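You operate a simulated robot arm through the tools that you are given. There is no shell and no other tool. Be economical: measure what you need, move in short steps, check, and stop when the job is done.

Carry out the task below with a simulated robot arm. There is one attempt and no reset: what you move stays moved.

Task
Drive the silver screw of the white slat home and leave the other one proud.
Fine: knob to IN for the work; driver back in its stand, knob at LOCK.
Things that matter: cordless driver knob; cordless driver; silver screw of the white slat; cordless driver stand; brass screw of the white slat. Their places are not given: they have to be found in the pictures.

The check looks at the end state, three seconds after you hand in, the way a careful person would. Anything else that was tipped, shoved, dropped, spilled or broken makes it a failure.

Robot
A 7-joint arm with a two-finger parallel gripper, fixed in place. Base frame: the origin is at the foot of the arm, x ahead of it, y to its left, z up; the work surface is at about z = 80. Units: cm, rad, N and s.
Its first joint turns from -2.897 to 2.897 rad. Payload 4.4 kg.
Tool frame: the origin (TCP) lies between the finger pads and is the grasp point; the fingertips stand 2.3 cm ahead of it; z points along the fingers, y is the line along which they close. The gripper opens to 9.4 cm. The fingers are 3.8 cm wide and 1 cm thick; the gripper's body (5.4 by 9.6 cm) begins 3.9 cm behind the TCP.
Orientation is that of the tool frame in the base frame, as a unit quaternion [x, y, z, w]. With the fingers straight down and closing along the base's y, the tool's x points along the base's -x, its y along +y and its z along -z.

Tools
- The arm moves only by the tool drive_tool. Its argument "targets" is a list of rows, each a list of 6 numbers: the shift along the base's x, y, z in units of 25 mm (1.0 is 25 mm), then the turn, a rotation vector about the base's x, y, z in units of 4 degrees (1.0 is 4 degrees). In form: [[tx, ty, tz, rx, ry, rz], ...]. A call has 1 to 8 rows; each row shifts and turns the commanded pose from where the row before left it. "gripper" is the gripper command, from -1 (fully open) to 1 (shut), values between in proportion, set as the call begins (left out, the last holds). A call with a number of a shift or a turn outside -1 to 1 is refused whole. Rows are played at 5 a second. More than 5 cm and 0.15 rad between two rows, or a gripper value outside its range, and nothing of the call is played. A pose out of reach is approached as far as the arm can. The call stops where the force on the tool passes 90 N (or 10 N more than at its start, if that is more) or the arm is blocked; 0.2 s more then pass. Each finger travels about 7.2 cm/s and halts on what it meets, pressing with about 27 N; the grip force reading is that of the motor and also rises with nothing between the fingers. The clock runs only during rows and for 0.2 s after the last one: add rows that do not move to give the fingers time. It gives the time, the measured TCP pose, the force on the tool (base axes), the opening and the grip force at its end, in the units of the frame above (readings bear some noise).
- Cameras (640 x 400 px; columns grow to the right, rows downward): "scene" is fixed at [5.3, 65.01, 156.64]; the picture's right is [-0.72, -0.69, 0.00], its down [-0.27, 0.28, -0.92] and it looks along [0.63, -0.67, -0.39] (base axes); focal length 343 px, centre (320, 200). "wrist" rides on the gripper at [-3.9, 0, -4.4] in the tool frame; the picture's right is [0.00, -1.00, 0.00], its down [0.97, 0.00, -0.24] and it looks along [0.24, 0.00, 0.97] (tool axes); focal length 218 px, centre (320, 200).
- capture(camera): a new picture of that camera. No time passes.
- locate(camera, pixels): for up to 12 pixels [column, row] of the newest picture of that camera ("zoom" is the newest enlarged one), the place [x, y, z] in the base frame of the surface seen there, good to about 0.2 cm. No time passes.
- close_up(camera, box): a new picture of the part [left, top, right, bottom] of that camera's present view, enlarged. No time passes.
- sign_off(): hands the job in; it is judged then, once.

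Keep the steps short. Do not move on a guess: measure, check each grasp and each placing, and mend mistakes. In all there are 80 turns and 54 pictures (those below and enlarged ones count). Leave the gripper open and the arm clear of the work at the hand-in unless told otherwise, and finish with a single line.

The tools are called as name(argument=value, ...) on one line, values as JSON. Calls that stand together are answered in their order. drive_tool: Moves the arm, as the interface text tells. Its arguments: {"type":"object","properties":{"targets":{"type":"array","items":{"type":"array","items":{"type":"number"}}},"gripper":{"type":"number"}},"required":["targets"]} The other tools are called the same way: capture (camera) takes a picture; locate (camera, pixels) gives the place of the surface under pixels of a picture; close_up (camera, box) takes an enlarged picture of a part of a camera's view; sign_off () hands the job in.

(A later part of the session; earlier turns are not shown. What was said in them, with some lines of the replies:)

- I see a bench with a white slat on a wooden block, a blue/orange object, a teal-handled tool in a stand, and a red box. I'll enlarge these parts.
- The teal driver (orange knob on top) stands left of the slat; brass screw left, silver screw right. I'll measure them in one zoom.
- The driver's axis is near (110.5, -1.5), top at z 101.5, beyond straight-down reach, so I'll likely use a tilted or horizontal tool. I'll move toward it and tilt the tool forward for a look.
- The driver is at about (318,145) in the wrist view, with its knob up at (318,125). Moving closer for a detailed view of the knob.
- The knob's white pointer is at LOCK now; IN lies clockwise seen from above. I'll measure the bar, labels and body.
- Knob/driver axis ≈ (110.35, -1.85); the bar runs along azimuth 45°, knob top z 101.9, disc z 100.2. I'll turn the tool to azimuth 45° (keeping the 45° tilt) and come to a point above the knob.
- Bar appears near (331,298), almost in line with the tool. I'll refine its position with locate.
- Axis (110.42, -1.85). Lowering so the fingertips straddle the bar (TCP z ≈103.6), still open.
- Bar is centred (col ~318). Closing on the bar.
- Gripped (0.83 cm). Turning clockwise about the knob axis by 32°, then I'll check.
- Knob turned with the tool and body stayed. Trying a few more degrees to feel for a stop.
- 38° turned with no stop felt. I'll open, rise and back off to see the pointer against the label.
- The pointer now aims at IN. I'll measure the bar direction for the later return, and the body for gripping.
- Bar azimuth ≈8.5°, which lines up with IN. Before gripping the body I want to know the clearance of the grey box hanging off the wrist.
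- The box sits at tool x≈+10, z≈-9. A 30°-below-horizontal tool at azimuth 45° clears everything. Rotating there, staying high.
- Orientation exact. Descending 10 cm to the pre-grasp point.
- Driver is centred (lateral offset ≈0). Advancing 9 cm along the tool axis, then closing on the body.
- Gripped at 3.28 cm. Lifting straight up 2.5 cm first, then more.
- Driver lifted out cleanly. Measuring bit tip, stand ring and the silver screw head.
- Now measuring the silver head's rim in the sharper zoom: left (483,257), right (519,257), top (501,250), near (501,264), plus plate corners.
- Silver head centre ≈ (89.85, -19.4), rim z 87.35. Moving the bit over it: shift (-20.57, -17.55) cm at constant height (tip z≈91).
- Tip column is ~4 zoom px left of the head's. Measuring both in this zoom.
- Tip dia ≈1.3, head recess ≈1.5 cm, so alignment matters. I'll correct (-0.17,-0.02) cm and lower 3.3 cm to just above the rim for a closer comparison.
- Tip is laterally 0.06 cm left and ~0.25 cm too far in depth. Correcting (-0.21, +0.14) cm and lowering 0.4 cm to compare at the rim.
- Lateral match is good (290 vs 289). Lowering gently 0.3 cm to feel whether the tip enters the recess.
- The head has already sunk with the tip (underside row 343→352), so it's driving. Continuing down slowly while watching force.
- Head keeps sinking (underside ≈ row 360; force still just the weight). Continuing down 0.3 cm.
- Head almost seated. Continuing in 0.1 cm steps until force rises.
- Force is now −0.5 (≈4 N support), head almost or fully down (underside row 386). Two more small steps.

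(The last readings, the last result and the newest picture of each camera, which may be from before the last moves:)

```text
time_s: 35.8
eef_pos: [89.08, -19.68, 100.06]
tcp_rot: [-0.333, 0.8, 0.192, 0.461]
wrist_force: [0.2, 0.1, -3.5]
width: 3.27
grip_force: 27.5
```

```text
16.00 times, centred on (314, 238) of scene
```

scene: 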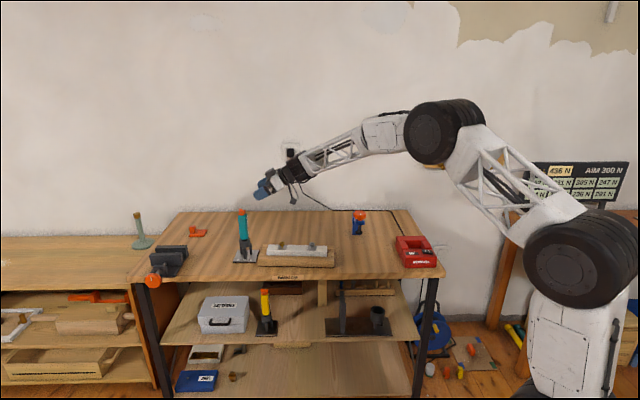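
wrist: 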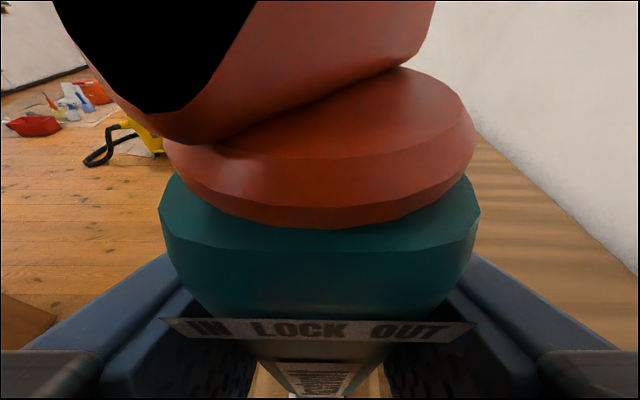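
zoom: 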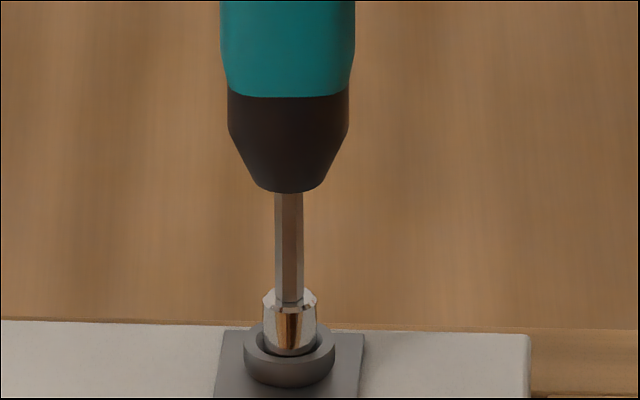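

The screw still yields under the driver. Continuing with force as the guide.

drive_tool(targets=[[0, 0, -0.04, 0, 0, 0], [0, 0, 0, 0, 0, 0], [0, 0, 0, 0, 0, 0], [0, 0, 0, 0, 0, 0], [0, 0, 0, 0, 0, 0]])

drive_tool(targets=[[0, 0, -0.04, 0, 0, 0], [0, 0, 0, 0, 0, 0], [0, 0, 0, 0, 0, 0], [0, 0, 0, 0, 0, 0], [0, 0, 0, 0, 0, 0]])

close_up(camera="scene", box=[302, 232, 326, 247])

```text
time_s: 37.0
eef_pos: [89.14, -19.73, 100.02]
tcp_rot: [-0.333, 0.8, 0.192, 0.461]
wrist_force: [0.0, 0.7, 2.2]
width: 3.3
grip_force: 26.6
```

```text
time_s: 38.2
eef_pos: [89.11, -19.74, 100.06]
tcp_rot: [-0.333, 0.8, 0.191, 0.462]
wrist_force: [-0.1, 0.9, 19.9]
width: 3.27
grip_force: 26.9
```

```text
16.00 times, centred on (314, 240) of scene
```

zoom: 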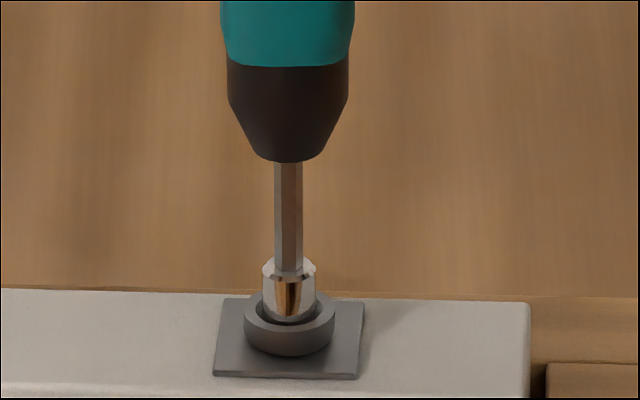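

Force jumped to ~20 N and the head sits flat on its plate: home. Lifting straight up ~5.3 cm and checking.

drive_tool(targets=[[0, 0, 0.1, 0, 0, 0], [0, 0, 0.5, 0, 0, 0], [0, 0, 0.75, 0, 0, 0], [0, 0, 0.75, 0, 0, 0], [0, 0, 0, 0, 0, 0]])

close_up(camera="scene", box=[270, 205, 345, 255])

locate(camera="zoom", pixels=[[348, 288], [332, 279], [365, 279], [348, 276], [152, 262], [346, 200], [346, 185]])

```text
time_s: 39.4
eef_pos: [89.15, -19.73, 105.15]
tcp_rot: [-0.332, 0.8, 0.191, 0.461]
wrist_force: [0.0, 0.1, -3.9]
width: 3.27
grip_force: 26.9
```

```text
8.00 times, centred on (308, 230) of scene
```

zoom: 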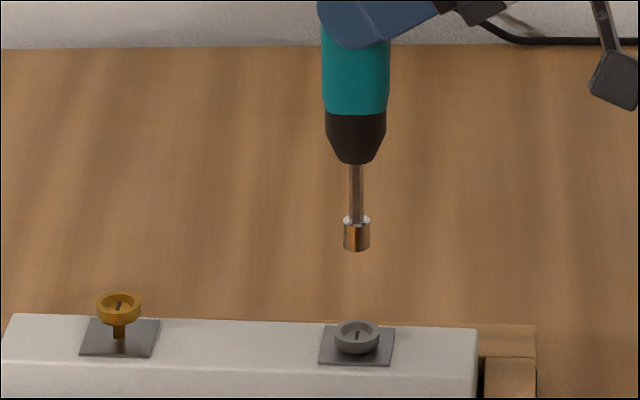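

```text
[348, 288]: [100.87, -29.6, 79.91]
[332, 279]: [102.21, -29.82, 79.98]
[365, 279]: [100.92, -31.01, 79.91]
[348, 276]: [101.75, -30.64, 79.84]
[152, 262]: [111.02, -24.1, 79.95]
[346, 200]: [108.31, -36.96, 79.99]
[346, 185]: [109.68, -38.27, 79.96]
```

Silver seated, brass proud. Checking the rim height and where the tip sits relative to the TCP (for slip).

locate(camera="zoom", pixels=[[357, 322], [335, 333], [378, 333], [357, 352], [330, 360], [357, 243], [357, 232], [356, 195], [357, 100], [120, 295]])

```text
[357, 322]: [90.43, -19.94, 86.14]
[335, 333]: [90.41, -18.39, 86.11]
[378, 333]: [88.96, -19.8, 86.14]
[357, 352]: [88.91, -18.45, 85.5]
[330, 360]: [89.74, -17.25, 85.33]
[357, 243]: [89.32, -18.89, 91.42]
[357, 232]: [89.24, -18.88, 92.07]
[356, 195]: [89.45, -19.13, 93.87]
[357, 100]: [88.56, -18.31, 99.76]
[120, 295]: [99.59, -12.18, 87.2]
```

Rim dropped from 87.35 to 86.14; driver hasn't shifted in the grip. Returning the driver over the stand (net +8.399, +6.952 units).

drive_tool(targets=[[0.9, 0.75, 0, 0, 0, 0], [0.9, 0.75, 0, 0, 0, 0], [0.9, 0.75, 0, 0, 0, 0], [0.9, 0.75, 0, 0, 0, 0], [0.9, 0.75, 0, 0, 0, 0], [0.9, 0.75, 0, 0, 0, 0], [0.9, 0.75, 0, 0, 0, 0], [0.9, 0.75, 0, 0, 0, 0]])

drive_tool(targets=[[0.6, 0.5, 0, 0, 0, 0], [0.599, 0.452, 0.06, 0, 0, 0], [0, 0, 0, 0, 0, 0], [0, 0, 0, 0, 0, 0]])

close_up(camera="scene", box=[210, 185, 300, 265])

```text
time_s: 41.2
eef_pos: [107.02, -4.6, 105.2]
tcp_rot: [-0.332, 0.8, 0.191, 0.461]
wrist_force: [0.1, 0.9, -4.4]
width: 3.3
grip_force: 27.0
```

```text
time_s: 42.2
eef_pos: [110.18, -2.29, 105.34]
tcp_rot: [-0.333, 0.8, 0.191, 0.461]
wrist_force: [-0.2, -0.2, -5.2]
width: 3.27
grip_force: 27.1
```

```text
5.00 times, centred on (255, 225) of scene
```

zoom: 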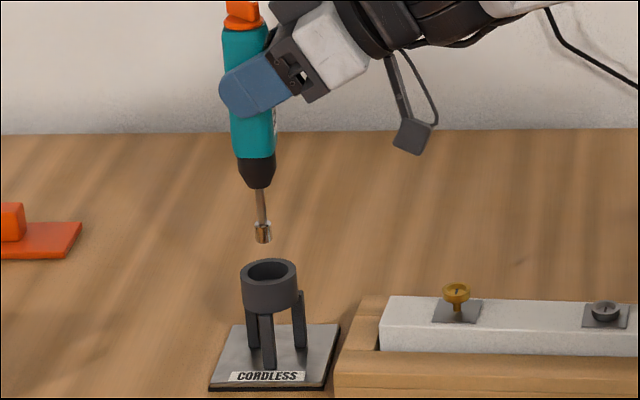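

Tip lines up with the position it had right after lift-out. Lowering into the stand, slower at the end.

drive_tool(targets=[[0, 0, -0.6, 0, 0, 0], [0, 0, -0.6, 0, 0, 0], [0, 0, -0.6, 0, 0, 0], [0, 0, -0.6, 0, 0, 0], [0, 0, -0.6, 0, 0, 0], [0, 0, -0.6, 0, 0, 0], [0, 0, 0, 0, 0, 0]])

drive_tool(targets=[[0, 0, -0.1, 0, 0, 0], [0, 0, -0.1, 0, 0, 0], [0, 0, -0.1, 0, 0, 0], [0, 0, -0.08, 0, 0, 0], [0, 0, 0, 0, 0, 0]])

close_up(camera="scene", box=[210, 185, 300, 265])

```text
time_s: 43.8
eef_pos: [110.14, -2.29, 96.4]
tcp_rot: [-0.332, 0.8, 0.191, 0.461]
wrist_force: [-0.1, 0.5, -4.7]
width: 3.3
grip_force: 26.9
```

```text
time_s: 45.0
eef_pos: [110.08, -2.26, 95.25]
tcp_rot: [-0.333, 0.8, 0.191, 0.461]
wrist_force: [0.3, -0.8, -5.0]
width: 3.28
grip_force: 26.2
```

```text
5.00 times, centred on (255, 225) of scene
```

zoom: 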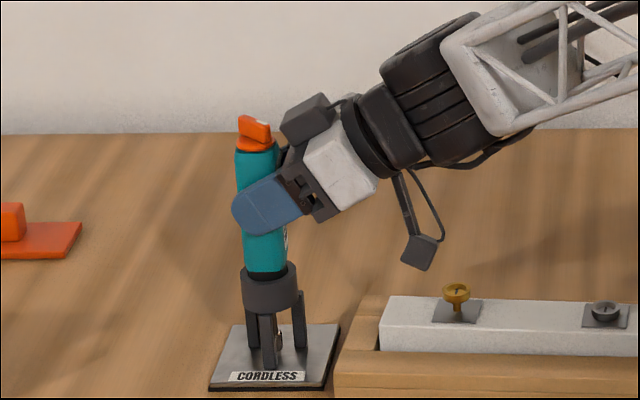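

In the ring, but the weight still hangs from the arm. Lowering in small steps until the stand carries it.

drive_tool(targets=[[0, 0, -0.04, 0, 0, 0], [0, 0, 0, 0, 0, 0]])

drive_tool(targets=[[0, 0, -0.04, 0, 0, 0], [0, 0, 0, 0, 0, 0]])

```text
time_s: 45.6
eef_pos: [109.96, -2.19, 95.38]
tcp_rot: [-0.332, 0.8, 0.191, 0.461]
wrist_force: [2.7, -1.4, -0.7]
width: 3.28
grip_force: 27.3
```

```text
time_s: 46.2
eef_pos: [110.12, -2.18, 95.2]
tcp_rot: [-0.333, 0.8, 0.191, 0.461]
wrist_force: [-1.3, -3.4, 7.9]
width: 3.27
grip_force: 26.9
```

Seated (force +8 N). Opening and withdrawing back along the tool axis.

drive_tool(targets=[[0, 0, 0, 0, 0, 0], [0, 0, 0, 0, 0, 0], [0, 0, 0, 0, 0, 0], [-0.54, -0.54, 0.46, 0, 0, 0], [-0.54, -0.54, 0.46, 0, 0, 0], [-0.54, -0.54, 0.46, 0, 0, 0], [-0.54, -0.54, 0.46, 0, 0, 0], [0, 0, 0, 0, 0, 0]], gripper=-1)

capture(camera="wrist")

locate(camera="wrist", pixels=[[302, 220], [320, 220], [338, 220], [320, 250], [320, 270]])

```text
time_s: 48.0
eef_pos: [104.77, -7.74, 99.67]
tcp_rot: [-0.332, 0.8, 0.191, 0.461]
wrist_force: [-0.3, -0.4, 0.5]
width: 9.39
grip_force: 0.0
```

```text
9 pictures are left
```

wrist: 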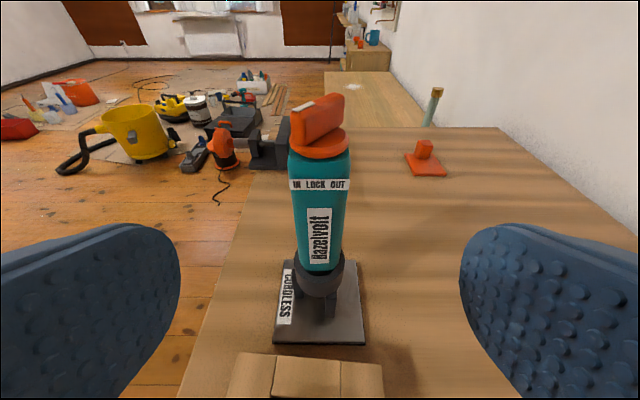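

```text
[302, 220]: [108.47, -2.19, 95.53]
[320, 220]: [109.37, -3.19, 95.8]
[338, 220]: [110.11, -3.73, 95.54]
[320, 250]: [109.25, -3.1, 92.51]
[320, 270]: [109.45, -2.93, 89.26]
```

Driver stands upright in the stand as at first. Now rising and reversing the rotation to approach the knob at azimuth ≈7°.

drive_tool(targets=[[0, 0, 1, 0, 0, 0], [0, 0, 1, -0.7, 0.7, 0], [0, 0, 1, -0.7, 0.7, 0], [0, 0, 1, -0.7, 0.7, 0], [0, 0, 0.1, -0.7, 0.7, 0], [0, 0.25, 0, 0, 0, -1], [0, 0.25, 0, 0, 0, -1], [0, 0.25, 0, 0, 0, -1]])

drive_tool(targets=[[0, 0.25, 0, 0, 0, -1], [0, 0.25, 0, 0, 0, -1], [0, 0.25, 0, 0, 0, -1], [0, 0.25, 0, 0, 0, -1], [0, 0.25, 0, 0, 0, -1], [0, 0.25, 0, 0, 0, -1], [0, 0.06, 0, 0, 0, -0.3], [0, 0, 0, 0, 0, 0]])

close_up(camera="wrist", box=[275, 210, 375, 290])

```text
time_s: 49.8
eef_pos: [104.63, -5.85, 110.09]
tcp_rot: [-0.264, 0.889, 0.107, 0.358]
wrist_force: [-0.3, -0.2, 0.0]
width: 9.4
grip_force: 0.0
```

```text
time_s: 51.6
eef_pos: [104.62, -2.03, 109.99]
tcp_rot: [-0.064, 0.925, 0.026, 0.374]
wrist_force: [0.1, -0.2, 0.2]
width: 9.41
grip_force: 0.1
```

```text
5.00 times, centred on (325, 250) of wrist
```

zoom: 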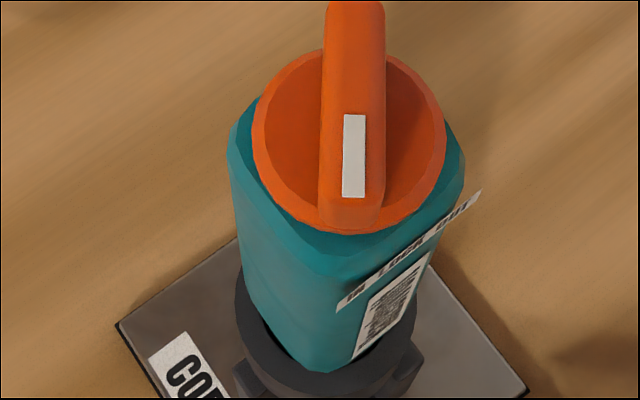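

locate(camera="zoom", pixels=[[356, 12], [354, 210], [355, 110], [260, 120], [440, 125], [356, 218], [352, 40]])

```text
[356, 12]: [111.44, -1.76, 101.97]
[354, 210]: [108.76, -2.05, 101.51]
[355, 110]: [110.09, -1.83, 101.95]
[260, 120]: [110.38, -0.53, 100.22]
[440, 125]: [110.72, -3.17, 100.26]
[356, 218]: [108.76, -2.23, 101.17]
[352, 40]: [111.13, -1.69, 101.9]
```

Axis ≈ (110.4, -1.86), bar azimuth ≈7°, matching the tool. Moving over it, descending to z 103.6, then closing.

drive_tool(targets=[[0.8, 0.04, 0, 0, 0, 0], [0.8, 0, 0, 0, 0, 0], [0.6, 0, -0.3, 0, 0, 0], [0, 0, -0.75, 0, 0, 0], [0, 0, -0.75, 0, 0, 0], [0, 0, -0.75, 0, 0, 0], [0, 0, 0, 0, 0, 0]])

drive_tool(targets=[[0, 0, 0, 0, 0, 0], [0, 0, 0, 0, 0, 0], [0, 0, 0, 0, 0, 0], [0, 0, 0, 0, 0, 0], [0, 0, 0, 0, 0, 0]], gripper=1)

close_up(camera="wrist", box=[200, 240, 440, 400])

```text
time_s: 53.2
eef_pos: [110.12, -1.9, 103.64]
tcp_rot: [-0.064, 0.925, 0.026, 0.373]
wrist_force: [0.2, 0.7, -0.3]
width: 9.38
grip_force: 0.0
```

```text
time_s: 54.4
eef_pos: [110.11, -1.8, 103.59]
tcp_rot: [-0.064, 0.925, 0.026, 0.373]
wrist_force: [0.0, 0.0, 0.3]
width: 0.82
grip_force: 27.1
```

```text
2.50 times, centred on (320, 320) of wrist
```

zoom: 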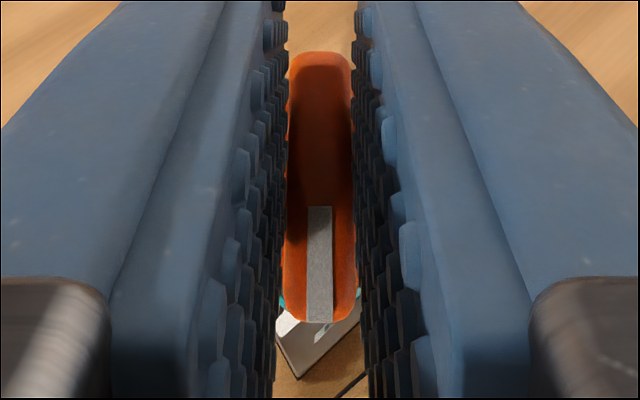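

Bar gripped (0.82). Turning back +37° to LOCK about the knob axis.

drive_tool(targets=[[0.004, -0.007, 0, 0, 0, 1], [0.004, -0.007, 0, 0, 0, 1], [0.004, -0.007, 0, 0, 0, 1], [0.004, -0.007, 0, 0, 0, 1], [0.004, -0.007, 0, 0, 0, 1], [0.004, -0.007, 0, 0, 0, 1], [0.004, -0.007, 0, 0, 0, 1], [0.004, -0.007, 0, 0, 0, 1]])

drive_tool(targets=[[0, -0.007, 0, 0, 0, 1], [0, 0, 0, 0, 0, 0.27], [0, 0, 0, 0, 0, 0]])

drive_tool(targets=[[0, 0, 0, 0, 0, 0], [0, 0, 0, 0, 0, 0], [0, 0, 0, 0, 0, 0], [0, 0, 1, 0, 0, 0], [-0.5, -0.5, 1, 0, 0, 0], [-0.5, -0.5, 0.5, 0, 0, 0], [0, 0, 0, 0, 0, 0]], gripper=-1)

close_up(camera="wrist", box=[260, 220, 380, 320])

```text
time_s: 56.2
eef_pos: [110.24, -1.95, 103.63]
tcp_rot: [-0.317, 0.871, 0.128, 0.353]
wrist_force: [1.5, 1.1, 6.0]
width: 0.81
grip_force: 27.2
```

```text
time_s: 57.0
eef_pos: [110.34, -2.12, 103.62]
tcp_rot: [-0.355, 0.856, 0.143, 0.347]
wrist_force: [-2.5, -2.3, 7.1]
width: 0.82
grip_force: 27.1
```

```text
time_s: 58.6
eef_pos: [107.67, -4.46, 109.79]
tcp_rot: [-0.354, 0.857, 0.143, 0.347]
wrist_force: [0.1, 0.5, -0.6]
width: 9.39
grip_force: 0.1
```

```text
4.00 times, centred on (320, 270) of wrist
```

zoom: 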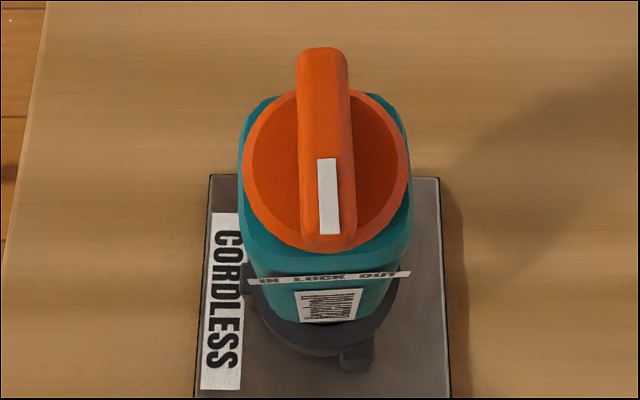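

Pointer aims at LOCK. Verifying the angles numerically.

locate(camera="zoom", pixels=[[322, 54], [328, 232], [327, 165], [328, 240], [270, 280], [320, 277], [375, 274], [255, 282], [403, 273], [210, 180], [438, 182]])

close_up(camera="scene", box=[220, 195, 350, 280])

```text
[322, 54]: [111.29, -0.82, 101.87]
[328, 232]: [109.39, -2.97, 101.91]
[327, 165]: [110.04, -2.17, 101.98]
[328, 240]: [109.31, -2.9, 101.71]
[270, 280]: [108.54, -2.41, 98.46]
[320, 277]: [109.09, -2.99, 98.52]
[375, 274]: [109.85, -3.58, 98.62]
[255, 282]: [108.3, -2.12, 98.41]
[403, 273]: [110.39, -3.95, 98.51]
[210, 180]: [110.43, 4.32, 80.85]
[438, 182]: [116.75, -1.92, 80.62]
```

```text
4.71 times, centred on (285, 238) of scene
```

zoom: 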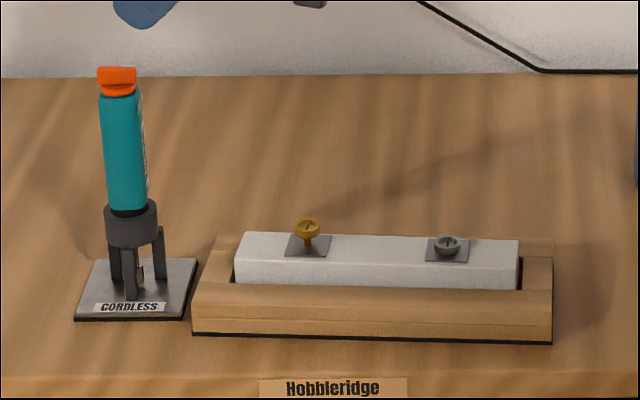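

Bar azimuth 47.5° vs label normal ~48.8°: at LOCK within ~1°; driver upright, silver home, brass proud. Backing the arm up and clear, gripper open.

drive_tool(targets=[[-0.6, -0.4, 1, 0, 0, 0], [-1, -0.5, 1, 0, 0, 0], [-1, -0.5, 1, 0, 0, 0], [-1, 0, 1, 0, 0, 0], [-1, 0, 0, 0, 0, 0], [-1, 0, 0, 0, 0, 0], [0, 0, 0, 0, 0, 0]], gripper=-1)

capture(camera="scene")

```text
time_s: 60.2
eef_pos: [93.71, -8.05, 119.97]
tcp_rot: [-0.355, 0.857, 0.143, 0.346]
wrist_force: [0.0, 0.5, 0.2]
width: 9.43
grip_force: 0.1
```

```text
4 pictures are left
```

scene: 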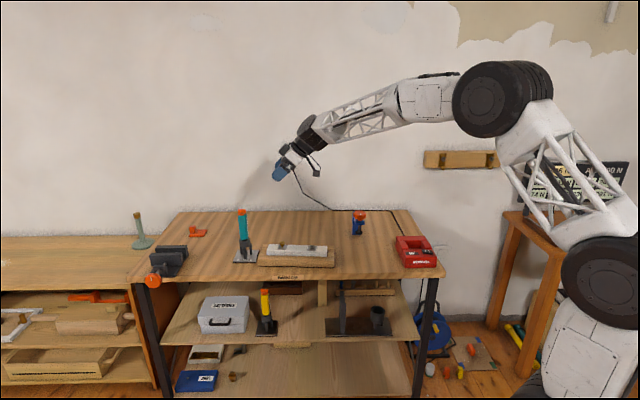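

The arm is clear and nothing else on the bench has moved, so I'm handing in.

sign_off()

```text
The job is handed in.
```

The silver screw is driven home and the brass one is still proud; the driver is back in its stand with the knob at LOCK, and the arm is clear with the gripper open.
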